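You operate a simulated robot arm through the tools that you are given. There is no shell and no other tool. Be economical: measure what you need, move in short steps, check, and stop when the job is done.

Carry out the task below with a simulated two-armed robot. There is one attempt and no reset: what you move stays moved.

JOB
Put the tool isolator back in service; leave the other one locked.
Fine: red tag to the first pocket, blue lock to the lock shelf, switch on last.
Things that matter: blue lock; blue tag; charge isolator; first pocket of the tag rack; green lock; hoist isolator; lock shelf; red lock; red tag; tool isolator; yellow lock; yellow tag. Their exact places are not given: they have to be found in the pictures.

It is judged by the outcome, as a careful person would: the job done as asked, and still so three seconds after it is handed in. It fails if anything else is knocked over, pushed out of place, dropped, spilled or broken.

ROBOT AND FRAMES
Two 7-joint arms with two-finger grippers on one trunk, on a base that drives. Base frame: it is fixed to the floor where the robot stands at the start and does not move with it; the origin is under the middle of the robot, x ahead of it, y to its left, z up; the surface under the hand at the start is at about z = 82. Lengths are in cm, angles in rad, forces in N, time in s.
The left shoulder is at the start at [2.3, 24.1, 127.7], the right one opposite. With the tool pointing down near the work surface each hand reaches from about 10 to 74 cm from the robot's upright axis, wherever it stands, measured 20 degrees to its own side. Places, roughly: charge isolator [60, -70, 120]; first pocket of the tag rack [50, -70, 80]; hoist isolator [60, -40, 120]; lock shelf [50, -30, 80]; tool isolator [60, -10, 120]. Payload 2.2 kg a hand.
Tool frame (each hand has its own): the origin (TCP) lies between the finger pads and is the grasp point; the fingertips stand 1.9 cm ahead of it; z points along the fingers, y is the line along which they close. Largest opening 11.6 cm; the body of the gripper starts 7 cm behind the TCP.
Orientation is told as [roll, pitch, yaw] about the base's x, y, z axes, in that order, counted from this pose: with the fingers straight down and closing along the base's y, the tool's x points along the base's -x, its y along +y and its z along -z.

CONTROLS
- The arms move only by the tool nudge_tool. It takes "left_plan", "right_plan" or both (then of equal length, played together; a hand with none holds still); each is a list of rows, each a list of 7 numbers: the gripper command, from -1 (shut) to 1 (fully open), values between in proportion, then the shift along the base's x, y, z in units of 300 mm (1.0 is 300 mm), then the turn, a rotation vector about the base's x, y, z in units of 90 degrees (1.0 is 90 degrees). In form: [[gripper, x, y, z, wx, wy, wz], ...]. A call has 1 to 12 rows; each row is the pose to reach, as a shift and turn from the pose commanded when the call began. A call with a number of a shift or a turn outside -1 to 1 is refused whole. Rows are played at 5 a second. More than 5 cm and 0.15 rad between two rows, or a gripper value outside its range, and nothing of the call is played. A pose out of reach is approached as far as the arm can. The call stops where the force on the tool passes 50 N (or 10 N more than at its start, if that is more) or the arm is blocked; 0.2 s more then pass. Each finger halts on what it meets, pressing with about 33 N; the grip force reading is that of the motor and also rises with nothing between the fingers. The clock runs only during rows and for 0.2 s after the last one: add rows that repeat a pose to give the fingers time. The reply holds the time, the measured pose of the TCP, the force on the tool along the base axes, the opening and the grip force, in the units named above and with some noise, with the torque about the TCP (base axes, N m) and any sound that the robot's microphone picked up, and new pictures: "show" is both (left out), scene, wrist or none (wrist: the cameras of the hands that moved).
- Cameras (640 x 400 px; columns grow to the right, rows downward): "scene" is now at [11.96, -1.83, 147.05]; the picture's right is [-0.51, -0.86, 0.01], its down [-0.34, 0.18, -0.92] and it looks along [0.79, -0.48, -0.38] (base axes); focal length 214 px, centre (320, 200). "left" rides on the left gripper at [6.9, 1.5, -9.6] in its tool frame; the picture's right is [-0.21, 0.98, 0.00], its down [-0.76, -0.17, -0.63] and it looks along [-0.62, -0.14, 0.77] (tool axes); focal length 251 px, centre (320, 200). "right" rides on the right gripper at [6.9, -1.5, -9.7] in its tool frame; the picture's right is [0.22, 0.98, 0.00], its down [-0.76, 0.17, -0.63] and it looks along [-0.62, 0.14, 0.78] (tool axes); focal length 251 px, centre (320, 200).
- slide_trunk(by): slides the trunk up (or, below 0, down) by that many cm; the arms and the scene camera ride with it, the base frame stays. It gives what a move gives, with no picture.
- roll_base(legs): drives the robot by 1 to 6 legs, each [ahead, left, turn to the left] in cm, cm and rad, along the robot's own axes; the way and the turn of a leg run together, so that a leg with both is an arc; at most 150 cm and 3.142 rad a leg. The arms and the cameras ride along, it lands a little off, and it stops where it bumps. It gives what a move gives, and a new picture of the scene camera.
- pan_tilt(pan, tilt): turns the head with the scene camera to pan (to the left, within 1.396 rad either way) and tilt (down, from -0.506 to 1.204), counted from straight ahead of the robot. It gives what a move gives, and a new picture of the scene camera.
- measure_at(camera, pixels): for up to 12 pixels [column, row] of the newest picture of that camera ("zoom" is the newest enlarged one), the place [x, y, z] in the base frame of the surface seen there, good to about 0.2 cm. No time passes.
- close_up(camera, box): a new picture of the part [left, top, right, bottom] of that camera's present view, enlarged. No time passes.
- sign_off(): hands the job in; it is judged then, once.

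Work in short steps. Measure before you move; look again where a grasp or a placing could have gone wrong, and mend it. You have 80 turns and 260 pictures in all, those below and enlarged ones among them. Open the grippers and draw the arms clear of the work before you hand the job in, unless the task says otherwise; then end with one line.

The tools are called after "Emit:" as a command line: name --argument value ..., lists and objects as JSON in quotes. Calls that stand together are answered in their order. nudge_tool: Moves the arms, as the interface text tells. Its arguments: {"type":"object","properties":{"left_plan":{"type":"array","items":{"type":"array","items":{"type":"number"}}},"right_plan":{"type":"array","items":{"type":"array","items":{"type":"number"}}},"show":{"type":"string","enum":["both","scene","wrist","none"]}},"required":[]} The other tools are called the same way: slide_trunk (by) slides the trunk up or down; roll_base (legs) drives the base; pan_tilt (pan, tilt) turns the head that bears the scene camera; measure_at (camera, pixels) gives the place of the surface under pixels of a picture; close_up (camera, box) takes an enlarged picture of a part of a camera's view; sign_off () hands the job in.

At the start:

```text
t: 0.0
left_position: [32.61, -0.02, 146.85]
left_ee_rot: [-0.022, 0.0, 0.001]
left_force: [0.1, 0.5, 0.2]
left_wrist_torque: [-0.1, 0.03, 0.05]
left_finger_gap: 11.61
left_grasp_force: 0.1
right_position: [39.81, -45.47, 145.84]
right_ee_rot: [-0.024, -0.002, 0.005]
right_force: [0.2, 1.5, 0.8]
right_wrist_torque: [-0.08, 0.03, -0.01]
right_finger_gap: 11.62
right_grasp_force: 0.1
trunk travel left (down, up): [-42.5, 6.5]
robot x, y, heading: [0.11, 0.64, 0.002]
head pan, tilt: [-0.538, 0.4]
```

scene: 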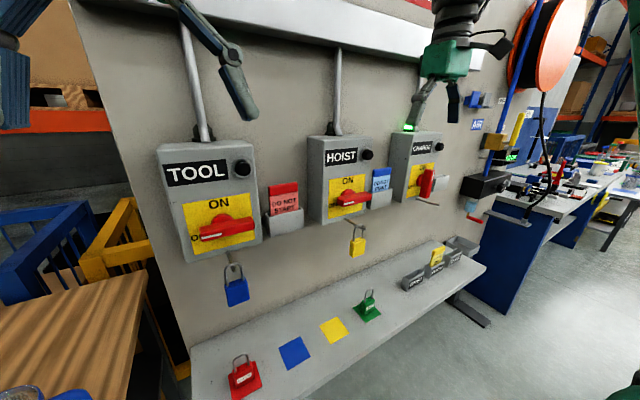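
right: 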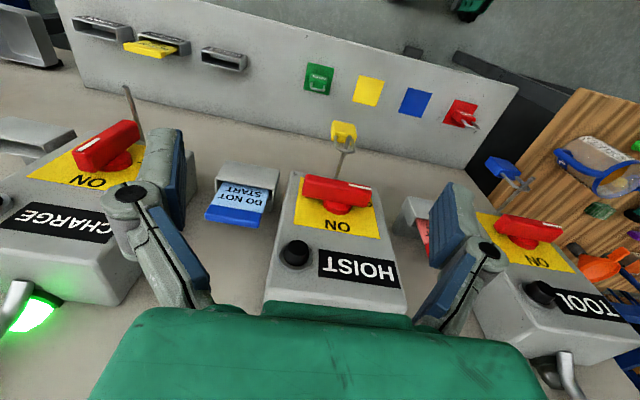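
left: 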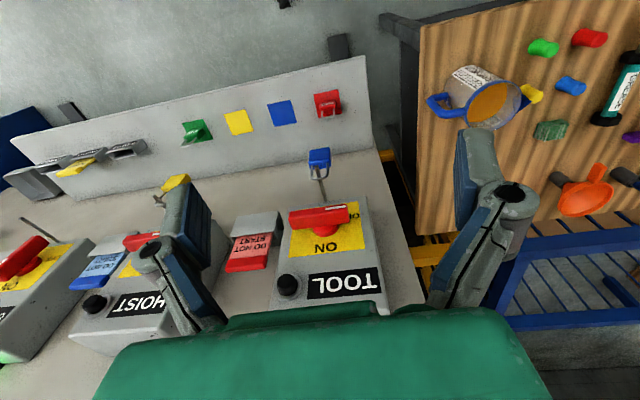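

The tool box is at about (215,200) with the blue lock at (236,288), and the red tag sits at (283,200). I'll enlarge these parts and measure them.

Emit:
close_up --camera "scene" --box '[150, 120, 330, 320]'

Emit:
close_up --camera "scene" --box '[360, 210, 500, 300]'

Emit:
measure_at --camera "scene" --pixels '[[236, 295], [232, 272], [225, 231], [243, 226], [203, 236], [284, 190], [284, 207], [283, 228], [294, 352], [244, 380], [412, 280], [437, 258]]'

```text
2.00 times, centred on (240, 220) of scene
```

zoom: 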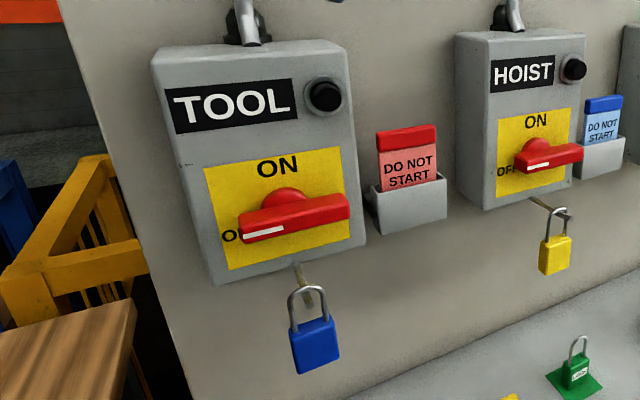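

```text
4.44 times, centred on (430, 255) of scene
```

zoom: 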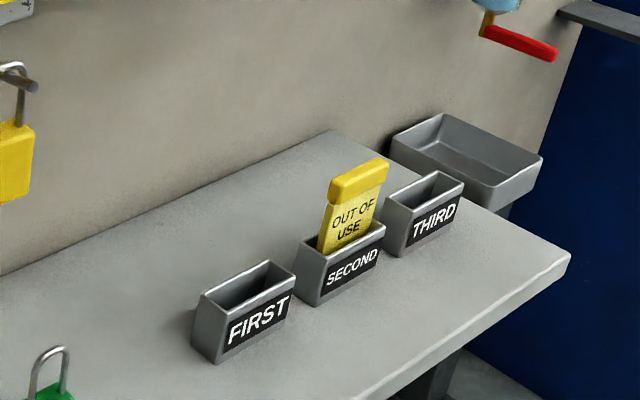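

```text
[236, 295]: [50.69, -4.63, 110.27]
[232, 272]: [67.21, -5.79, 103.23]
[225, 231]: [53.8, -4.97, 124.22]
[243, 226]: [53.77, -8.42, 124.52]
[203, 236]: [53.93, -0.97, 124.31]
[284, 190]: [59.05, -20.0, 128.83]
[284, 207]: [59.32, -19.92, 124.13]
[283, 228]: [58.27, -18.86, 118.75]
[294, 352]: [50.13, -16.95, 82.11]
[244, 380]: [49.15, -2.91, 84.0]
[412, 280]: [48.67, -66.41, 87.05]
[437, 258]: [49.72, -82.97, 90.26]
```

Next I need the lock, hasp and shackle geometry, and a look at the tag pocket.

Emit:
close_up --camera "scene" --box '[205, 245, 269, 315]'

Emit:
close_up --camera "left" --box '[220, 130, 400, 310]'

Emit:
close_up --camera "scene" --box '[335, 200, 385, 265]'

Emit:
close_up --camera "scene" --box '[220, 270, 400, 400]'

```text
5.71 times, centred on (237, 280) of scene
```

zoom: 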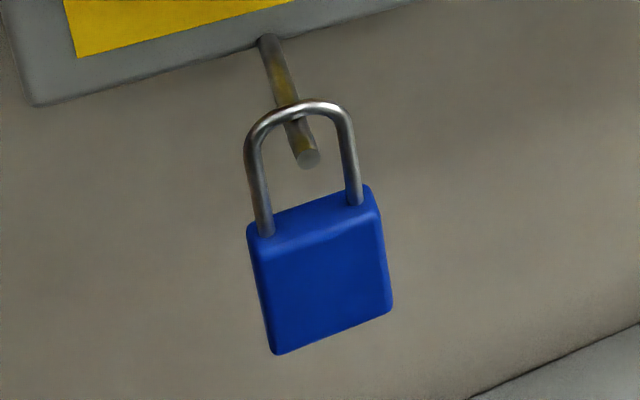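

```text
2.22 times, centred on (310, 220) of left
```

zoom: 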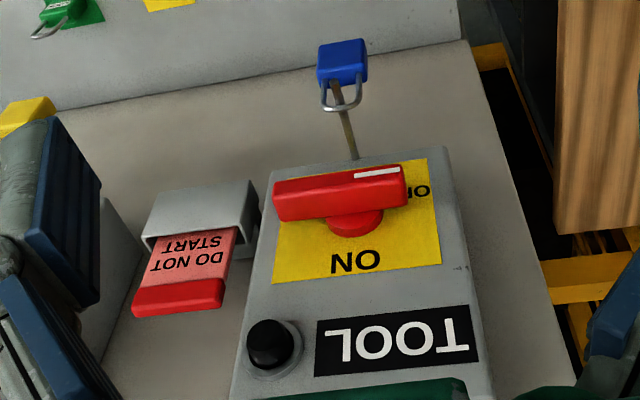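

```text
6.15 times, centred on (360, 232) of scene
```

zoom: 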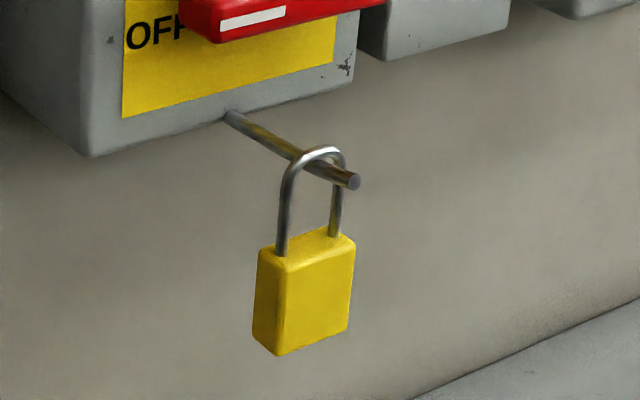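

```text
3.08 times, centred on (310, 335) of scene
```

zoom: 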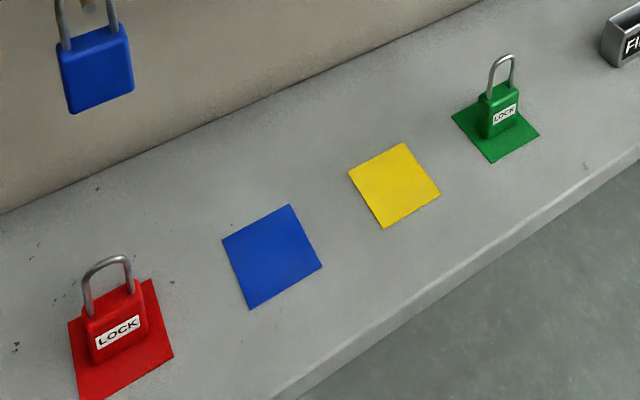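

Now I'll measure the rod, shackle and lock body in an enlarged view.

Emit:
close_up --camera "scene" --box '[205, 245, 269, 315]'

Emit:
measure_at --camera "zoom" --pixels '[[268, 40], [283, 85], [309, 158], [297, 130], [318, 104], [268, 230], [354, 198], [255, 245], [276, 348], [388, 308], [364, 200], [320, 285]]'

Emit:
measure_at --camera "left" --pixels '[[319, 160], [311, 152], [328, 152], [320, 174], [324, 195], [320, 185], [319, 150], [332, 210], [295, 225], [345, 212], [245, 268], [262, 240]]'

```text
5.71 times, centred on (237, 280) of scene
```

zoom: 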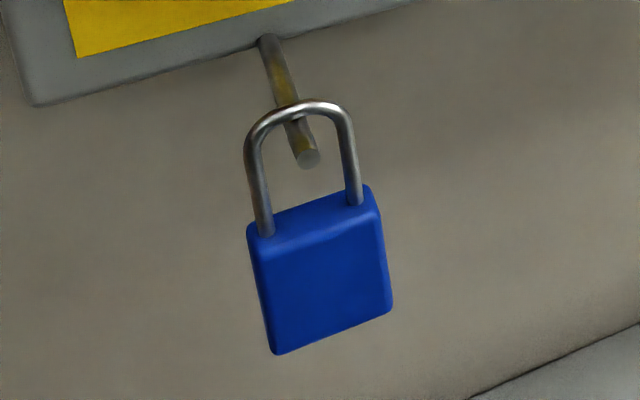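

```text
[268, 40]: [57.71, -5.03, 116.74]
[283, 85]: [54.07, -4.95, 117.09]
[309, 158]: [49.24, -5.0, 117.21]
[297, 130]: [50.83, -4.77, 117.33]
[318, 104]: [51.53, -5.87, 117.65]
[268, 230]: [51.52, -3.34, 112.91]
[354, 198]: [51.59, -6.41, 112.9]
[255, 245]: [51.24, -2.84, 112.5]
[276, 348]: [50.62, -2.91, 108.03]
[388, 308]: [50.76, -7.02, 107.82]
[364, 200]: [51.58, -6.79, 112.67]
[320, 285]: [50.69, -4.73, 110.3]
```

```text
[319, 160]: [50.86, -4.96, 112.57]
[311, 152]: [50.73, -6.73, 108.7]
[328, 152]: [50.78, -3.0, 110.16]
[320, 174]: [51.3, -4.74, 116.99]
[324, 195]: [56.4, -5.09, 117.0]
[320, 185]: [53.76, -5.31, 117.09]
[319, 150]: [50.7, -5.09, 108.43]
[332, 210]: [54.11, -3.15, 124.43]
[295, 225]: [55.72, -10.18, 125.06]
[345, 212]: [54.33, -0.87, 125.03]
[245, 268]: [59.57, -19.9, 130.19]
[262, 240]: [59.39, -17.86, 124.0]
```

The rod runs along x at y≈-5, z≈117, and its free end is at x≈49, so the lock comes off toward the robot. Next I measure the tag, its holder and the neighbouring box edges, then the rack.

Emit:
close_up --camera "scene" --box '[240, 160, 340, 250]'

Emit:
measure_at --camera "zoom" --pixels '[[175, 160], [372, 145], [185, 225], [372, 205], [280, 150], [180, 310], [390, 260], [285, 360], [130, 300], [75, 120], [440, 150], [280, 180]]'

Emit:
close_up --camera "scene" --box '[385, 230, 475, 300]'

Emit:
measure_at --camera "zoom" --pixels '[[320, 200]]'

```text
4.44 times, centred on (290, 205) of scene
```

zoom: 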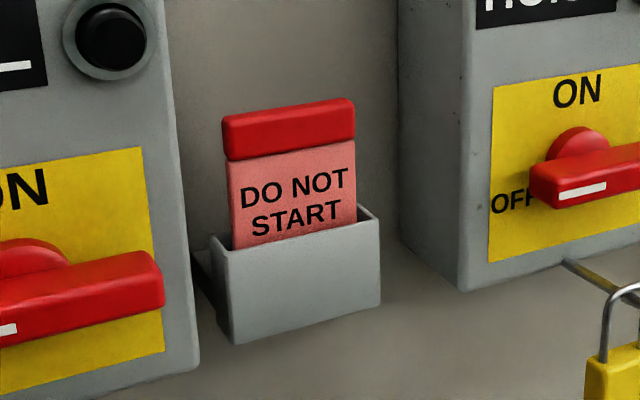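

```text
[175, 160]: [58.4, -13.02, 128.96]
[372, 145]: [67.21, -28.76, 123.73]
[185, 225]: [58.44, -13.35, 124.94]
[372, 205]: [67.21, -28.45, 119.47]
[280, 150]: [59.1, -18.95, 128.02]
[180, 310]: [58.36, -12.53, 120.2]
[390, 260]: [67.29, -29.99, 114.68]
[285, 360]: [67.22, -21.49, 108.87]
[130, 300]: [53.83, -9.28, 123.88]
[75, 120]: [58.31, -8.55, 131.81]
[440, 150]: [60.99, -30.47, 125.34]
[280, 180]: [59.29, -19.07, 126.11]
```

```text
5.71 times, centred on (430, 265) of scene
```

zoom: 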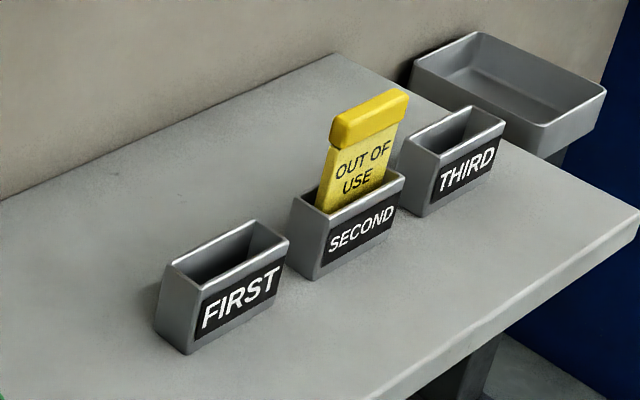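

```text
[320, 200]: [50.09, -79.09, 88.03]
```

I'll measure the rack pocket corners in this view, then the tag corners in another.

Emit:
measure_at --camera "zoom" --pixels '[[172, 268], [202, 292], [256, 224], [286, 242], [190, 350], [230, 255], [232, 262], [243, 290], [368, 120], [337, 140], [401, 98], [352, 208]]'

Emit:
close_up --camera "scene" --box '[255, 170, 315, 245]'

Emit:
measure_at --camera "zoom" --pixels '[[178, 120]]'

```text
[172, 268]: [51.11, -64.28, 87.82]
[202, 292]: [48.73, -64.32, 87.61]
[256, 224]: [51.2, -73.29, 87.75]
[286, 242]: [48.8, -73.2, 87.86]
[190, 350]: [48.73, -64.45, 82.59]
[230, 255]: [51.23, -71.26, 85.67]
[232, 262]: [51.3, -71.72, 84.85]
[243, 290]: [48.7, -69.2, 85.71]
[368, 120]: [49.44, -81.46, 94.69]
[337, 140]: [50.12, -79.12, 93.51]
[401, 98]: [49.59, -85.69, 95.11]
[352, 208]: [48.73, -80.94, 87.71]
```

```text
5.33 times, centred on (285, 208) of scene
```

zoom: 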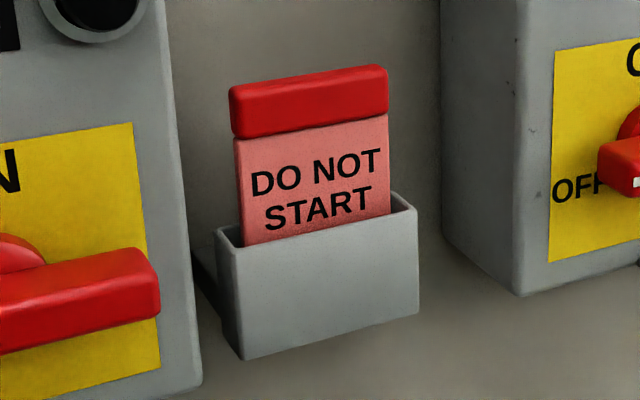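

```text
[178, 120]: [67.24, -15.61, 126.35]
```

Emit:
measure_at --camera "zoom" --pixels '[[234, 88], [236, 132], [386, 70], [386, 108], [310, 78], [310, 100], [240, 150], [388, 200], [218, 232], [240, 252], [416, 212], [398, 196]]'

Emit:
measure_at --camera "scene" --pixels '[[281, 351], [310, 357], [291, 340], [285, 365], [250, 365], [335, 330], [235, 395]]'

Emit:
measure_at --camera "left" --pixels '[[229, 268], [265, 262], [250, 262], [270, 105], [295, 103], [280, 113]]'

```text
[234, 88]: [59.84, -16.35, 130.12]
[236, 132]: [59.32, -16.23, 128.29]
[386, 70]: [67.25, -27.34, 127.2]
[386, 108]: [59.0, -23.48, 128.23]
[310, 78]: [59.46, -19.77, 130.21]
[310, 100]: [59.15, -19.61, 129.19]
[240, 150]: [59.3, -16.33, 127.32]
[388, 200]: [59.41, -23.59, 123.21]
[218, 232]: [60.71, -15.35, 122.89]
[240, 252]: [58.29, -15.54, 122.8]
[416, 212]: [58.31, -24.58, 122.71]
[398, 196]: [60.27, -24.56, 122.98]
```

```text
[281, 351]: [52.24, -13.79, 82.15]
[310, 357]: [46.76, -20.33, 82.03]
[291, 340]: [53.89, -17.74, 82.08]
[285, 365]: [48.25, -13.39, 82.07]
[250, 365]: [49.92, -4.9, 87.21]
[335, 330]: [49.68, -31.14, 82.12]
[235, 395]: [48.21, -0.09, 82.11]
```

```text
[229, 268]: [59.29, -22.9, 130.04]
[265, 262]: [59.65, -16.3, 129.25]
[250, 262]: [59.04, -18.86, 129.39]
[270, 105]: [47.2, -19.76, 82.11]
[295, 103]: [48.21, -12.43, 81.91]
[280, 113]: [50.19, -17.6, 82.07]
```

The tag header spans y -16.2 to -23.6, z 128–130.4, x≈59.7, and the first pocket's centre is at about (50,-68.8). I move the left hand aside, then pitch the right hand 45° and bring it in front of the tag.

Emit:
nudge_tool --right_plan '[[0.62, 0.026, 0.107, -0.012, 0, -0.0625, 0], [0.62, 0.052, 0.213, -0.023, 0, -0.125, 0], [0.62, 0.078, 0.32, -0.035, 0, -0.1875, 0], [0.62, 0.104, 0.427, -0.047, 0, -0.25, 0], [0.62, 0.13, 0.533, -0.058, 0, -0.3125, 0], [0.62, 0.155, 0.64, -0.07, 0, -0.375, 0], [0.62, 0.181, 0.747, -0.082, 0, -0.4375, 0], [0.62, 0.207, 0.853, -0.093, 0, -0.5, 0], [0.62, 0.207, 0.853, -0.093, 0, -0.5, 0]]' --left_plan '[[1, 0, 0.1, 0, 0, 0, 0], [1, 0, 0.2, 0, 0, 0, 0], [1, 0, 0.3, 0, 0, 0, 0], [1, 0, 0.4, 0, 0, 0, 0], [1, 0, 0.5, 0, 0, 0, 0], [1, 0, 0.6, 0, 0, 0, 0], [1, 0, 0.667, 0, 0, 0, 0], [1, 0, 0.667, 0, 0, 0, 0], [1, 0, 0.667, 0, 0, 0, 0]]'

```text
t: 2.2
left_position: [32.24, 15.91, 147.1]
left_ee_rot: [0.006, -0.002, 0.002]
left_force: [0.3, -1.6, -0.6]
left_wrist_torque: [0.08, -0.05, -0.03]
left_finger_gap: 11.59
left_grasp_force: 0.0
right_position: [56.88, -28.04, 141.14]
right_ee_rot: [0.014, -0.798, -0.009]
right_force: [0.1, -0.1, 0.2]
right_wrist_torque: [-0.01, 0.0, 0.02]
right_finger_gap: 9.42
right_grasp_force: 0.0
right hand out of reach, approached as far as the arm can: row 4, 5, 6, 7, 8, 9
trunk travel left (down, up): [-42.5, 6.5]
robot x, y, heading: [0.05, 0.82, -0.0]
head pan, tilt: [-0.538, 0.4]
stopped in row 9 (right hand): the arm was blocked; the commanded pose is now the measured one
```

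scene: 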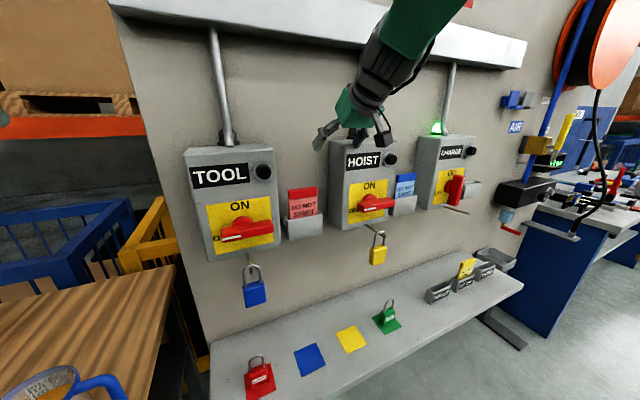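
right: 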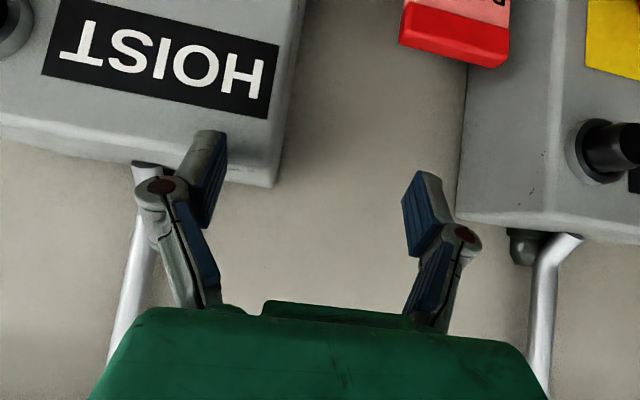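
left: 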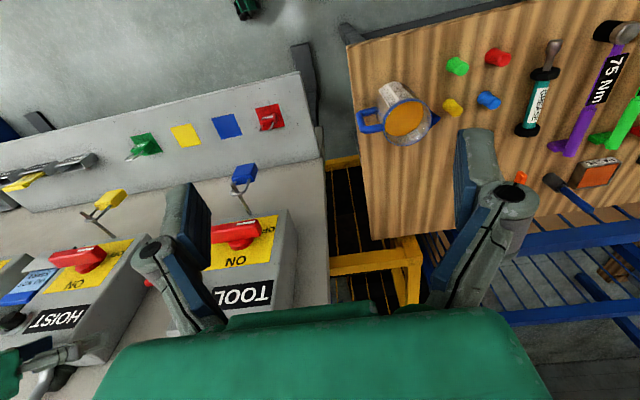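

The hand ended at (56.9,-28,141), above the hoist box and touching nothing, because the 45° pose this near the shoulder is out of reach. I back the base off for room.

Emit:
roll_base --legs '[[-18, 0, 0]]'

```text
t: 3.7
left_position: [14.59, 20.34, 146.73]
left_ee_rot: [-0.022, 0.001, 0.004]
left_force: [0.2, 0.3, -0.1]
left_wrist_torque: [-0.06, 0.07, -0.03]
left_finger_gap: 11.6
left_grasp_force: 0.1
right_position: [39.32, -23.66, 141.51]
right_ee_rot: [-0.031, -0.795, 0.03]
right_force: [0.4, 1.4, 1.0]
right_wrist_torque: [-0.07, 0.08, -0.07]
right_finger_gap: 9.39
right_grasp_force: 0.1
trunk travel left (down, up): [-42.5, 6.5]
robot x, y, heading: [-18.41, 1.74, 0.004]
head pan, tilt: [-0.538, 0.4]
```

scene: 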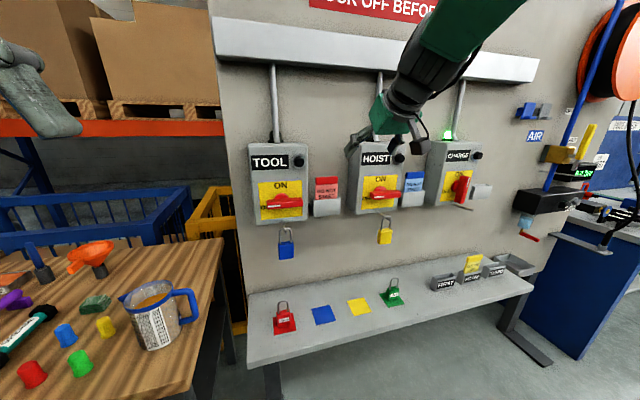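

The right hand is now at (39.3,-23.7,141.5). I move it to a pre-grasp pose about 9 cm back along the approach axis from the tag header.

Emit:
nudge_tool --right_plan '[[0.62, 0.1, 0.03, -0.04, 0, 0, 0], [0.62, 0.22, 0.06, -0.09, 0, 0, 0], [0.62, 0.34, 0.1, -0.14, 0, 0, 0], [0.62, 0.457, 0.127, -0.183, 0, 0, 0], [0.62, 0.457, 0.127, -0.183, 0, 0, 0], [0.62, 0.457, 0.127, -0.183, 0, 0, 0]]'

```text
t: 5.3
left_position: [13.57, 15.43, 147.44]
left_ee_rot: [0.009, -0.004, 0.004]
left_force: [0.8, -1.3, -0.6]
left_wrist_torque: [0.0, 0.06, -0.01]
left_finger_gap: 11.59
left_grasp_force: 0.0
right_position: [51.98, -24.67, 135.81]
right_ee_rot: [0.016, -0.8, -0.01]
right_force: [-0.3, 0.0, 0.0]
right_wrist_torque: [0.02, 0.03, 0.04]
right_finger_gap: 9.39
right_grasp_force: 0.1
trunk travel left (down, up): [-42.5, 6.5]
robot x, y, heading: [-18.02, 0.85, 0.0]
head pan, tilt: [-0.538, 0.4]
stopped in row 6 (right hand): the arm was blocked; the commanded pose is now the measured one
```

scene: 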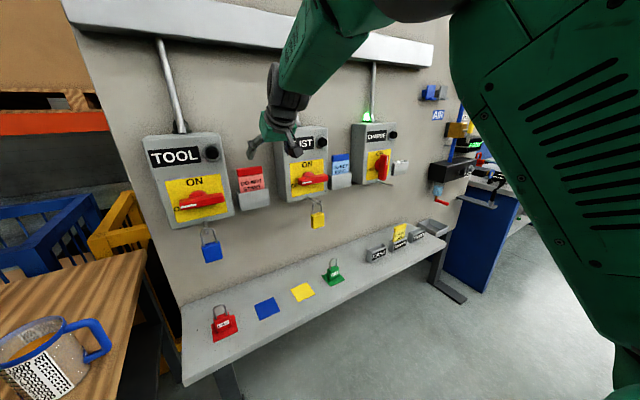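
right: 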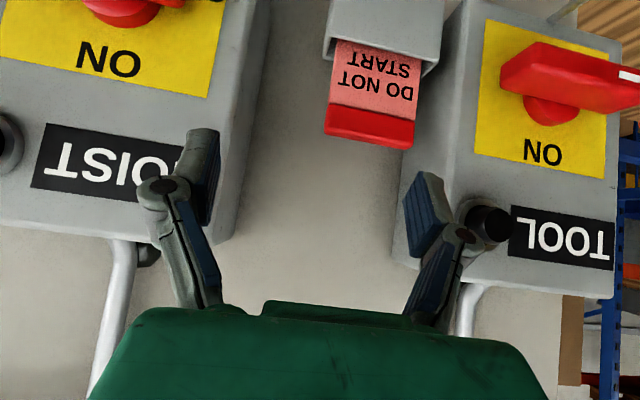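

The readings suggest the trunk leaned a little, since the left hand's y also changed. I hold still briefly to see whether it settles.

Emit:
nudge_tool --right_plan '[[0.62, 0, 0, 0, 0, 0, 0], [0.62, 0, 0, 0, 0, 0, 0], [0.62, 0, 0, 0, 0, 0, 0], [0.62, 0, 0, 0, 0, 0, 0], [0.62, 0, 0, 0, 0, 0, 0]]' --show "none"

```text
t: 6.5
left_position: [13.62, 19.52, 146.86]
left_ee_rot: [-0.019, -0.005, 0.006]
left_force: [-0.1, 1.0, -0.1]
left_wrist_torque: [-0.03, 0.02, 0.0]
left_finger_gap: 11.6
left_grasp_force: 0.0
right_position: [52.05, -20.6, 136.28]
right_ee_rot: [-0.026, -0.804, 0.024]
right_force: [0.4, 1.8, 0.4]
right_wrist_torque: [-0.06, 0.02, -0.05]
right_finger_gap: 9.37
right_grasp_force: 0.1
trunk travel left (down, up): [-42.5, 6.5]
robot x, y, heading: [-17.67, 0.84, 0.009]
head pan, tilt: [-0.538, 0.4]
```

It swayed back to y≈-20.6. I hold once more to check that it is steady before going in.

Emit:
nudge_tool --right_plan '[[0.62, 0, 0, 0, 0, 0, 0], [0.62, 0, 0, 0, 0, 0, 0]]' --show "wrist"

```text
t: 7.3
left_position: [13.06, 18.16, 147.24]
left_ee_rot: [-0.011, -0.008, 0.004]
left_force: [-0.6, 0.7, -0.4]
left_wrist_torque: [-0.08, 0.0, 0.01]
left_finger_gap: 11.6
left_grasp_force: 0.1
right_position: [51.63, -22.01, 136.58]
right_ee_rot: [-0.013, -0.805, 0.015]
right_force: [0.1, 0.8, 0.0]
right_wrist_torque: [-0.06, -0.02, -0.05]
right_finger_gap: 9.38
right_grasp_force: 0.1
trunk travel left (down, up): [-42.5, 6.5]
robot x, y, heading: [-18.13, 0.27, 0.001]
head pan, tilt: [-0.538, 0.4]
stopped in row 2 (right hand): the arm was blocked; the commanded pose is now the measured one
```

right: 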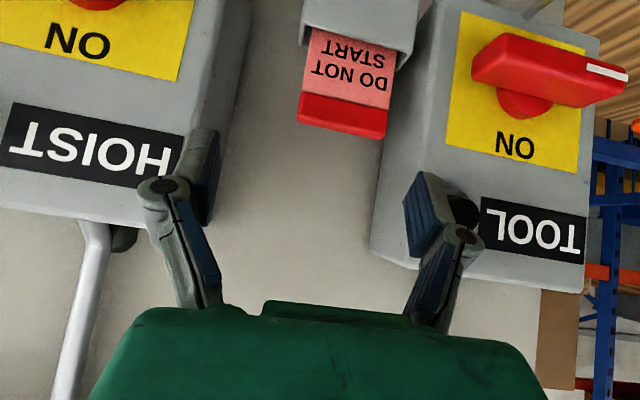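

The body keeps rocking by about ±2 cm without any command. I sample it further to learn its period and damping.

Emit:
nudge_tool --right_plan '[[0.62, 0, 0, 0, 0, 0, 0]]' --show "none"

Emit:
nudge_tool --right_plan '[[0.62, 0, 0, 0, 0, 0, 0]]' --show "none"

Emit:
nudge_tool --right_plan '[[0.62, 0, 0, 0, 0, 0, 0]]' --show "none"

Emit:
nudge_tool --right_plan '[[0.62, 0, 0, 0, 0, 0, 0]]' --show "none"

Emit:
nudge_tool --right_plan '[[0.62, 0, 0, 0, 0, 0, 0]]' --show "none"

Emit:
nudge_tool --right_plan '[[0.62, 0, 0, 0, 0, 0, 0]]' --show "none"

```text
t: 7.7
left_position: [13.29, 16.87, 147.22]
left_ee_rot: [-0.005, -0.008, 0.001]
left_force: [-0.7, -0.3, -0.7]
left_wrist_torque: [0.04, -0.02, 0.03]
left_finger_gap: 11.62
left_grasp_force: 0.0
right_position: [51.85, -23.29, 136.14]
right_ee_rot: [-0.003, -0.801, 0.001]
right_force: [0.3, 0.7, 0.9]
right_wrist_torque: [0.01, -0.03, 0.01]
right_finger_gap: 9.39
right_grasp_force: 0.0
trunk travel left (down, up): [-42.5, 6.5]
robot x, y, heading: [-18.04, 0.65, -0.007]
head pan, tilt: [-0.538, 0.4]
```

```text
t: 8.1
left_position: [13.09, 15.76, 147.39]
left_ee_rot: [0.005, -0.01, 0.002]
left_force: [0.4, -0.5, -0.8]
left_wrist_torque: [0.06, -0.05, 0.01]
left_finger_gap: 11.6
left_grasp_force: 0.0
right_position: [51.6, -24.32, 136.08]
right_ee_rot: [0.007, -0.802, -0.006]
right_force: [0.2, -1.1, -0.4]
right_wrist_torque: [0.04, -0.02, -0.01]
right_finger_gap: 9.4
right_grasp_force: 0.0
trunk travel left (down, up): [-42.5, 6.5]
robot x, y, heading: [-17.87, 0.27, -0.0]
head pan, tilt: [-0.538, 0.4]
```

```text
t: 8.5
left_position: [13.34, 19.47, 147.13]
left_ee_rot: [-0.019, -0.006, 0.005]
left_force: [-0.8, 0.4, 0.4]
left_wrist_torque: [-0.06, 0.06, 0.0]
left_finger_gap: 11.59
left_grasp_force: 0.1
right_position: [51.67, -20.97, 136.53]
right_ee_rot: [-0.027, -0.803, 0.023]
right_force: [0.4, 0.8, 0.4]
right_wrist_torque: [-0.04, 0.0, -0.09]
right_finger_gap: 9.41
right_grasp_force: 0.1
trunk travel left (down, up): [-42.5, 6.5]
robot x, y, heading: [-17.81, 0.85, 0.001]
head pan, tilt: [-0.538, 0.4]
```

```text
t: 9.1
left_position: [12.93, 17.24, 147.08]
left_ee_rot: [-0.008, -0.006, 0.002]
left_force: [-0.7, 0.7, 0.5]
left_wrist_torque: [-0.03, -0.01, -0.02]
left_finger_gap: 11.59
left_grasp_force: 0.1
right_position: [51.29, -23.01, 136.47]
right_ee_rot: [-0.01, -0.805, 0.005]
right_force: [-0.1, -0.5, -0.3]
right_wrist_torque: [-0.05, -0.02, -0.06]
right_finger_gap: 9.42
right_grasp_force: 0.0
trunk travel left (down, up): [-42.5, 6.5]
robot x, y, heading: [-17.6, 0.33, -0.0]
head pan, tilt: [-0.538, 0.4]
stopped in row 1 (right hand): the arm was blocked; the commanded pose is now the measured one
```

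```text
t: 9.5
left_position: [12.88, 17.26, 147.29]
left_ee_rot: [-0.01, -0.013, 0.001]
left_force: [-0.2, 0.0, 0.2]
left_wrist_torque: [-0.02, 0.02, 0.0]
left_finger_gap: 11.6
left_grasp_force: 0.2
right_position: [51.39, -23.13, 136.41]
right_ee_rot: [-0.01, -0.804, 0.004]
right_force: [0.8, -0.4, -0.4]
right_wrist_torque: [-0.01, 0.0, 0.03]
right_finger_gap: 9.38
right_grasp_force: 0.1
trunk travel left (down, up): [-42.5, 6.5]
robot x, y, heading: [-17.73, 0.3, 0.004]
head pan, tilt: [-0.538, 0.4]
```

```text
t: 9.9
left_position: [12.85, 14.92, 147.39]
left_ee_rot: [0.007, -0.007, 0.002]
left_force: [0.5, -0.6, 0.5]
left_wrist_torque: [0.03, 0.0, -0.03]
left_finger_gap: 11.6
left_grasp_force: 0.1
right_position: [51.34, -25.41, 136.14]
right_ee_rot: [0.013, -0.803, -0.011]
right_force: [0.1, -0.8, -0.2]
right_wrist_torque: [0.06, -0.01, 0.06]
right_finger_gap: 9.4
right_grasp_force: 0.1
trunk travel left (down, up): [-42.5, 6.5]
robot x, y, heading: [-18.44, -0.5, 0.001]
head pan, tilt: [-0.538, 0.4]
```

The rocking persists at about ±2 cm. I draw the hand back and lower the trunk, which should stiffen and steady the robot.

Emit:
nudge_tool --right_plan '[[0.62, -0.08, 0, 0.03, 0, 0, 0], [0.62, -0.18, 0, 0.06, 0, 0, 0], [0.62, -0.28, 0, 0.1, 0, 0, 0]]' --show "none"

Emit:
slide_trunk --by -18

Emit:
nudge_tool --right_plan '[[0.62, 0, 0, 0, 0, 0, 0]]' --show "none"

Emit:
nudge_tool --right_plan '[[0.62, 0, 0, 0, 0, 0, 0]]' --show "none"

Emit:
nudge_tool --right_plan '[[0.62, 0, 0, 0, 0, 0, 0]]' --show "none"

Emit:
nudge_tool --right_plan '[[0.62, 0, 0, 0, 0, 0, 0]]' --show "none"

```text
t: 10.9
left_position: [12.86, 15.89, 147.27]
left_ee_rot: [-0.002, -0.003, 0.001]
left_force: [-0.9, 0.0, -0.9]
left_wrist_torque: [-0.02, 0.04, 0.05]
left_finger_gap: 11.59
left_grasp_force: 0.0
right_position: [42.75, -24.43, 139.44]
right_ee_rot: [0.001, -0.804, -0.005]
right_force: [-0.1, -0.2, 0.6]
right_wrist_torque: [0.01, 0.01, -0.02]
right_finger_gap: 9.37
right_grasp_force: 0.1
trunk travel left (down, up): [-42.5, 6.5]
robot x, y, heading: [-18.15, -0.56, 0.003]
head pan, tilt: [-0.538, 0.4]
stopped in row 3 (right hand): the arm was blocked; the commanded pose is now the measured one
```

```text
t: 12.9
left_position: [12.57, 19.44, 129.05]
left_ee_rot: [-0.024, -0.011, 0.001]
left_force: [-1.4, 1.0, 0.1]
left_wrist_torque: [-0.06, -0.04, 0.0]
left_finger_gap: 11.63
left_grasp_force: 0.0
right_position: [42.53, -21.08, 122.01]
right_ee_rot: [-0.034, -0.805, 0.023]
right_force: [0.8, 0.7, -0.1]
right_wrist_torque: [-0.08, 0.02, -0.02]
right_finger_gap: 9.39
right_grasp_force: 0.0
trunk travel left (down, up): [-24.5, 24.5]
robot x, y, heading: [-18.27, 0.21, 0.001]
head pan, tilt: [-0.538, 0.4]
```

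```text
t: 13.5
left_position: [12.39, 13.81, 129.33]
left_ee_rot: [0.012, -0.007, -0.002]
left_force: [0.2, 0.1, -0.6]
left_wrist_torque: [0.03, -0.02, 0.02]
left_finger_gap: 11.59
left_grasp_force: 0.0
right_position: [42.36, -26.39, 121.29]
right_ee_rot: [0.024, -0.807, -0.024]
right_force: [0.5, -0.3, 0.0]
right_wrist_torque: [0.05, 0.02, 0.03]
right_finger_gap: 9.39
right_grasp_force: 0.1
trunk travel left (down, up): [-24.5, 24.5]
robot x, y, heading: [-17.73, -1.14, -0.005]
head pan, tilt: [-0.538, 0.4]
stopped in row 1 (right hand): the arm was blocked; the commanded pose is now the measured one
```

```text
t: 13.9
left_position: [12.47, 16.37, 129.31]
left_ee_rot: [-0.008, -0.015, 0.0]
left_force: [0.8, 1.1, 1.4]
left_wrist_torque: [-0.01, 0.0, 0.0]
left_finger_gap: 11.6
left_grasp_force: 0.1
right_position: [42.47, -23.97, 121.77]
right_ee_rot: [-0.005, -0.806, -0.002]
right_force: [-0.5, -0.1, 0.2]
right_wrist_torque: [-0.04, 0.02, -0.05]
right_finger_gap: 9.41
right_grasp_force: 0.1
trunk travel left (down, up): [-24.5, 24.5]
robot x, y, heading: [-17.99, -0.67, -0.0]
head pan, tilt: [-0.538, 0.4]
```

```text
t: 14.3
left_position: [12.46, 12.85, 129.46]
left_ee_rot: [0.02, -0.01, -0.005]
left_force: [-0.1, -1.2, -0.4]
left_wrist_torque: [0.07, -0.02, 0.01]
left_finger_gap: 11.56
left_grasp_force: 0.0
right_position: [42.43, -27.37, 121.08]
right_ee_rot: [0.032, -0.805, -0.03]
right_force: [0.1, -1.5, 0.1]
right_wrist_torque: [0.08, -0.02, 0.08]
right_finger_gap: 9.38
right_grasp_force: 0.1
trunk travel left (down, up): [-24.5, 24.5]
robot x, y, heading: [-18.57, -1.03, -0.0]
head pan, tilt: [-0.538, 0.4]
```

```text
t: 14.7
left_position: [12.36, 17.31, 129.26]
left_ee_rot: [-0.014, -0.013, 0.002]
left_force: [0.9, 1.2, 0.2]
left_wrist_torque: [-0.06, -0.03, -0.01]
left_finger_gap: 11.57
left_grasp_force: 0.1
right_position: [42.39, -23.19, 121.89]
right_ee_rot: [-0.015, -0.806, 0.008]
right_force: [-0.1, 1.8, -1.0]
right_wrist_torque: [-0.12, 0.02, -0.07]
right_finger_gap: 9.44
right_grasp_force: 0.0
trunk travel left (down, up): [-24.5, 24.5]
robot x, y, heading: [-18.1, -0.74, -0.003]
head pan, tilt: [-0.538, 0.4]
```

It is still rocking. I give it several longer quiet holds to see whether the motion dies down.

Emit:
nudge_tool --left_plan '[[1, 0, 0, 0, 0, 0, 0], [1, 0, 0, 0, 0, 0, 0], [1, 0, 0, 0, 0, 0, 0], [1, 0, 0, 0, 0, 0, 0], [1, 0, 0, 0, 0, 0, 0], [1, 0, 0, 0, 0, 0, 0], [1, 0, 0, 0, 0, 0, 0], [1, 0, 0, 0, 0, 0, 0], [1, 0, 0, 0, 0, 0, 0], [1, 0, 0, 0, 0, 0, 0], [1, 0, 0, 0, 0, 0, 0], [1, 0, 0, 0, 0, 0, 0]]' --show "none"

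Emit:
nudge_tool --left_plan '[[1, 0, 0, 0, 0, 0, 0], [1, 0, 0, 0, 0, 0, 0], [1, 0, 0, 0, 0, 0, 0], [1, 0, 0, 0, 0, 0, 0], [1, 0, 0, 0, 0, 0, 0], [1, 0, 0, 0, 0, 0, 0], [1, 0, 0, 0, 0, 0, 0], [1, 0, 0, 0, 0, 0, 0], [1, 0, 0, 0, 0, 0, 0], [1, 0, 0, 0, 0, 0, 0], [1, 0, 0, 0, 0, 0, 0], [1, 0, 0, 0, 0, 0, 0]]' --show "none"

Emit:
nudge_tool --left_plan '[[1, 0, 0, 0, 0, 0, 0]]' --show "none"

Emit:
nudge_tool --left_plan '[[1, 0, 0, 0, 0, 0, 0]]' --show "none"

Emit:
nudge_tool --left_plan '[[1, 0, 0, 0, 0, 0, 0]]' --show "none"

```text
t: 17.5
left_position: [12.15, 13.2, 129.7]
left_ee_rot: [0.019, -0.019, -0.001]
left_force: [-0.5, -0.9, -0.9]
left_wrist_torque: [0.13, -0.02, 0.0]
left_finger_gap: 11.58
left_grasp_force: 0.0
right_position: [42.26, -27.03, 121.25]
right_ee_rot: [0.03, -0.808, -0.03]
right_force: [-0.9, -2.1, -0.4]
right_wrist_torque: [0.09, -0.07, 0.05]
right_finger_gap: 9.41
right_grasp_force: 0.1
trunk travel left (down, up): [-24.5, 24.5]
robot x, y, heading: [-18.12, -1.18, 0.004]
head pan, tilt: [-0.538, 0.4]
stopped in row 12 (left hand): the arm was blocked; the commanded pose is now the measured one
```

```text
t: 20.3
left_position: [12.01, 10.49, 129.74]
left_ee_rot: [0.038, -0.012, -0.003]
left_force: [0.6, -0.7, -0.7]
left_wrist_torque: [0.13, -0.01, -0.01]
left_finger_gap: 11.6
left_grasp_force: 0.1
right_position: [41.94, -29.72, 120.74]
right_ee_rot: [0.06, -0.805, -0.053]
right_force: [0.0, -0.9, 0.4]
right_wrist_torque: [0.11, -0.05, 0.1]
right_finger_gap: 9.42
right_grasp_force: 0.1
trunk travel left (down, up): [-24.5, 24.5]
robot x, y, heading: [-18.21, -1.34, -0.003]
head pan, tilt: [-0.538, 0.4]
stopped in row 12 (left hand): the arm was blocked; the commanded pose is now the measured one
```

```text
t: 20.9
left_position: [11.73, 12.6, 129.89]
left_ee_rot: [0.025, -0.016, -0.002]
left_force: [0.4, -0.6, -0.3]
left_wrist_torque: [0.05, 0.0, -0.03]
left_finger_gap: 11.6
left_grasp_force: 0.0
right_position: [41.82, -27.57, 121.33]
right_ee_rot: [0.038, -0.812, -0.033]
right_force: [0.4, -0.1, -0.1]
right_wrist_torque: [0.02, -0.02, 0.04]
right_finger_gap: 9.38
right_grasp_force: 0.0
trunk travel left (down, up): [-24.5, 24.5]
robot x, y, heading: [-18.16, -0.33, 0.003]
head pan, tilt: [-0.538, 0.4]
stopped in row 1 (left hand): the arm was blocked; the commanded pose is now the measured one
```

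```text
t: 21.3
left_position: [12.01, 14.04, 129.57]
left_ee_rot: [0.016, -0.006, 0.0]
left_force: [-0.7, 1.0, 0.3]
left_wrist_torque: [-0.02, 0.02, 0.01]
left_finger_gap: 11.58
left_grasp_force: 0.1
right_position: [41.8, -26.33, 121.38]
right_ee_rot: [0.025, -0.809, -0.023]
right_force: [-0.1, 1.0, -0.6]
right_wrist_torque: [0.0, -0.01, -0.02]
right_finger_gap: 9.4
right_grasp_force: 0.0
trunk travel left (down, up): [-24.5, 24.5]
robot x, y, heading: [-17.79, -0.19, -0.001]
head pan, tilt: [-0.538, 0.4]
```

```text
t: 21.7
left_position: [11.77, 13.66, 129.73]
left_ee_rot: [0.016, -0.018, 0.0]
left_force: [0.3, 0.9, -0.4]
left_wrist_torque: [-0.01, 0.03, 0.01]
left_finger_gap: 11.6
left_grasp_force: 0.0
right_position: [41.89, -26.52, 121.44]
right_ee_rot: [0.024, -0.809, -0.025]
right_force: [-0.2, 0.6, 0.0]
right_wrist_torque: [-0.01, -0.01, 0.0]
right_finger_gap: 9.4
right_grasp_force: 0.0
trunk travel left (down, up): [-24.5, 24.5]
robot x, y, heading: [-18.15, -0.89, 0.0]
head pan, tilt: [-0.538, 0.4]
```

I sample a few more instants to understand the motion.

Emit:
nudge_tool --right_plan '[[0.62, 0, 0, 0, 0, 0, 0]]' --show "none"

Emit:
nudge_tool --right_plan '[[0.62, 0, 0, 0, 0, 0, 0]]' --show "none"

Emit:
nudge_tool --right_plan '[[0.62, 0, 0, 0, 0, 0, 0]]' --show "none"

Emit:
nudge_tool --right_plan '[[0.62, 0, 0, 0, 0, 0, 0]]' --show "none"

Emit:
pan_tilt --pan 0 --tilt 1.2

```text
t: 22.1
left_position: [11.94, 12.48, 129.66]
left_ee_rot: [0.023, -0.007, 0.001]
left_force: [0.0, 0.6, -1.4]
left_wrist_torque: [0.04, 0.01, 0.01]
left_finger_gap: 11.61
left_grasp_force: 0.0
right_position: [41.81, -27.6, 121.22]
right_ee_rot: [0.04, -0.809, -0.032]
right_force: [-0.5, -0.3, -0.5]
right_wrist_torque: [0.06, 0.03, 0.04]
right_finger_gap: 9.42
right_grasp_force: 0.1
trunk travel left (down, up): [-24.5, 24.5]
robot x, y, heading: [-18.0, -0.58, 0.003]
head pan, tilt: [-0.538, 0.4]
```

```text
t: 22.5
left_position: [11.86, 14.83, 129.64]
left_ee_rot: [0.007, -0.017, 0.002]
left_force: [0.3, 0.4, 1.6]
left_wrist_torque: [0.0, -0.02, 0.01]
left_finger_gap: 11.63
left_grasp_force: 0.0
right_position: [41.82, -25.24, 121.68]
right_ee_rot: [0.013, -0.812, -0.012]
right_force: [0.9, 0.4, 0.3]
right_wrist_torque: [-0.05, 0.02, -0.04]
right_finger_gap: 9.39
right_grasp_force: 0.1
trunk travel left (down, up): [-24.5, 24.5]
robot x, y, heading: [-18.27, -0.03, 0.0]
head pan, tilt: [-0.538, 0.4]
```

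```text
t: 22.9
left_position: [12.0, 11.45, 129.67]
left_ee_rot: [0.032, -0.009, -0.002]
left_force: [0.0, -1.0, -0.4]
left_wrist_torque: [0.09, 0.01, 0.01]
left_finger_gap: 11.61
left_grasp_force: 0.1
right_position: [41.77, -28.76, 121.02]
right_ee_rot: [0.05, -0.81, -0.042]
right_force: [0.4, -0.4, 0.9]
right_wrist_torque: [0.08, -0.02, 0.04]
right_finger_gap: 9.38
right_grasp_force: 0.1
trunk travel left (down, up): [-24.5, 24.5]
robot x, y, heading: [-17.95, -1.1, 0.0]
head pan, tilt: [-0.538, 0.4]
```

```text
t: 23.3
left_position: [11.88, 16.01, 129.48]
left_ee_rot: [0.0, -0.014, 0.003]
left_force: [-0.2, 1.1, 1.1]
left_wrist_torque: [-0.08, 0.0, -0.01]
left_finger_gap: 11.6
left_grasp_force: 0.0
right_position: [41.8, -24.36, 121.89]
right_ee_rot: [0.003, -0.813, -0.003]
right_force: [0.0, 2.4, 0.9]
right_wrist_torque: [-0.05, 0.02, -0.08]
right_finger_gap: 9.39
right_grasp_force: 0.0
trunk travel left (down, up): [-24.5, 24.5]
robot x, y, heading: [-18.09, -0.06, -0.002]
head pan, tilt: [-0.538, 0.4]
```

```text
t: 24.4
left_position: [11.79, 10.85, 129.97]
left_ee_rot: [0.037, -0.017, -0.003]
left_force: [-0.7, -0.7, -1.0]
left_wrist_torque: [0.1, -0.01, 0.01]
left_finger_gap: 11.59
left_grasp_force: 0.1
right_position: [41.75, -29.28, 121.07]
right_ee_rot: [0.055, -0.808, -0.048]
right_force: [0.3, -1.2, -0.7]
right_wrist_torque: [0.11, 0.0, 0.1]
right_finger_gap: 9.38
right_grasp_force: 0.1
trunk travel left (down, up): [-24.5, 24.5]
robot x, y, heading: [-18.48, -1.04, 0.003]
head pan, tilt: [0.0, 1.201]
```

scene: 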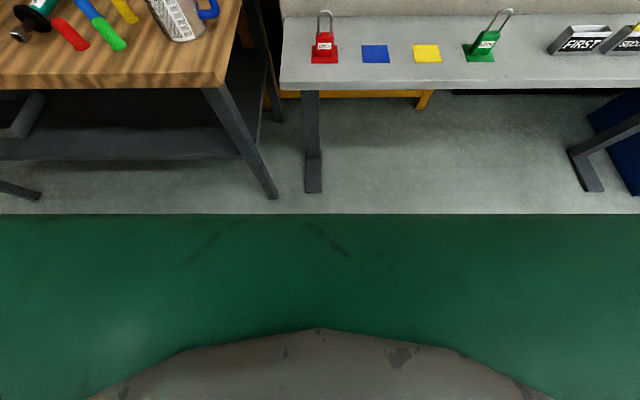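

The body rocks sideways at about 1.2 Hz with almost no damping. I take samples at mixed spacings to pin down period and phase, so I can damp it actively with arm motion.

Emit:
nudge_tool --right_plan '[[0.62, 0, 0, 0, 0, 0, 0], [0.62, 0, 0, 0, 0, 0, 0]]' --show "none"

Emit:
nudge_tool --right_plan '[[0.62, 0, 0, 0, 0, 0, 0]]' --show "none"

Emit:
nudge_tool --right_plan '[[0.62, 0, 0, 0, 0, 0, 0], [0.62, 0, 0, 0, 0, 0, 0]]' --show "none"

Emit:
nudge_tool --right_plan '[[0.62, 0, 0, 0, 0, 0, 0], [0.62, 0, 0, 0, 0, 0, 0]]' --show "none"

Emit:
nudge_tool --right_plan '[[0.62, 0, 0, 0, 0, 0, 0]]' --show "none"

Emit:
nudge_tool --right_plan '[[0.62, 0, 0, 0, 0, 0, 0]]' --show "none"

```text
t: 25.2
left_position: [11.5, 11.58, 129.97]
left_ee_rot: [0.033, -0.019, -0.003]
left_force: [-0.4, -0.1, -0.6]
left_wrist_torque: [0.07, -0.07, -0.02]
left_finger_gap: 11.61
left_grasp_force: 0.1
right_position: [41.61, -28.46, 121.19]
right_ee_rot: [0.052, -0.814, -0.042]
right_force: [-0.3, -0.8, 0.1]
right_wrist_torque: [0.05, 0.03, 0.06]
right_finger_gap: 9.4
right_grasp_force: 0.0
trunk travel left (down, up): [-24.5, 24.5]
robot x, y, heading: [-18.52, -0.17, -0.001]
head pan, tilt: [0.0, 1.201]
stopped in row 2 (right hand): the arm was blocked; the commanded pose is now the measured one
```

```text
t: 25.6
left_position: [11.82, 14.97, 129.46]
left_ee_rot: [0.01, -0.006, 0.003]
left_force: [-0.2, 0.1, -0.2]
left_wrist_torque: [-0.07, -0.02, 0.0]
left_finger_gap: 11.59
left_grasp_force: 0.0
right_position: [41.69, -25.38, 121.71]
right_ee_rot: [0.017, -0.812, -0.012]
right_force: [0.4, -0.4, 0.4]
right_wrist_torque: [-0.04, 0.04, -0.02]
right_finger_gap: 9.39
right_grasp_force: 0.0
trunk travel left (down, up): [-24.5, 24.5]
robot x, y, heading: [-17.95, 0.08, 0.002]
head pan, tilt: [0.0, 1.201]
```

```text
t: 26.4
left_position: [11.76, 13.07, 129.38]
left_ee_rot: [0.019, -0.002, 0.0]
left_force: [-0.4, 0.6, 0.1]
left_wrist_torque: [-0.01, 0.03, 0.02]
left_finger_gap: 11.6
left_grasp_force: 0.0
right_position: [41.38, -27.09, 121.6]
right_ee_rot: [0.031, -0.814, -0.025]
right_force: [0.2, 1.3, -0.1]
right_wrist_torque: [-0.04, 0.01, 0.0]
right_finger_gap: 9.41
right_grasp_force: 0.0
trunk travel left (down, up): [-24.5, 24.5]
robot x, y, heading: [-17.88, -0.44, -0.001]
head pan, tilt: [0.0, 1.201]
stopped in row 2 (right hand): the arm was blocked; the commanded pose is now the measured one
```

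```text
t: 27.2
left_position: [11.51, 11.44, 129.44]
left_ee_rot: [0.03, -0.005, -0.005]
left_force: [-0.5, -0.1, -0.3]
left_wrist_torque: [0.03, 0.01, 0.01]
left_finger_gap: 11.62
left_grasp_force: 0.1
right_position: [41.11, -28.91, 121.58]
right_ee_rot: [0.049, -0.815, -0.042]
right_force: [0.3, -0.4, -0.1]
right_wrist_torque: [-0.02, -0.01, -0.02]
right_finger_gap: 9.4
right_grasp_force: 0.0
trunk travel left (down, up): [-24.5, 24.5]
robot x, y, heading: [-18.0, -1.05, 0.001]
head pan, tilt: [0.0, 1.201]
stopped in row 2 (right hand): the arm was blocked; the commanded pose is now the measured one
```

```text
t: 27.6
left_position: [11.35, 12.74, 129.54]
left_ee_rot: [0.021, -0.011, -0.002]
left_force: [0.4, 0.3, 0.9]
left_wrist_torque: [-0.05, 0.01, 0.0]
left_finger_gap: 11.62
left_grasp_force: 0.1
right_position: [41.21, -27.56, 121.68]
right_ee_rot: [0.033, -0.816, -0.031]
right_force: [-0.2, 1.1, 0.3]
right_wrist_torque: [-0.03, -0.01, -0.02]
right_finger_gap: 9.39
right_grasp_force: 0.1
trunk travel left (down, up): [-24.5, 24.5]
robot x, y, heading: [-17.9, -1.28, -0.003]
head pan, tilt: [0.0, 1.201]
```

```text
t: 28.0
left_position: [11.44, 10.46, 129.48]
left_ee_rot: [0.037, -0.005, -0.003]
left_force: [0.0, -0.8, 0.2]
left_wrist_torque: [0.05, 0.01, 0.01]
left_finger_gap: 11.61
left_grasp_force: 0.1
right_position: [41.25, -29.68, 121.33]
right_ee_rot: [0.054, -0.816, -0.049]
right_force: [-0.1, -0.5, -0.4]
right_wrist_torque: [0.03, -0.04, 0.06]
right_finger_gap: 9.41
right_grasp_force: 0.1
trunk travel left (down, up): [-24.5, 24.5]
robot x, y, heading: [-18.24, -1.73, 0.0]
head pan, tilt: [0.0, 1.201]
```

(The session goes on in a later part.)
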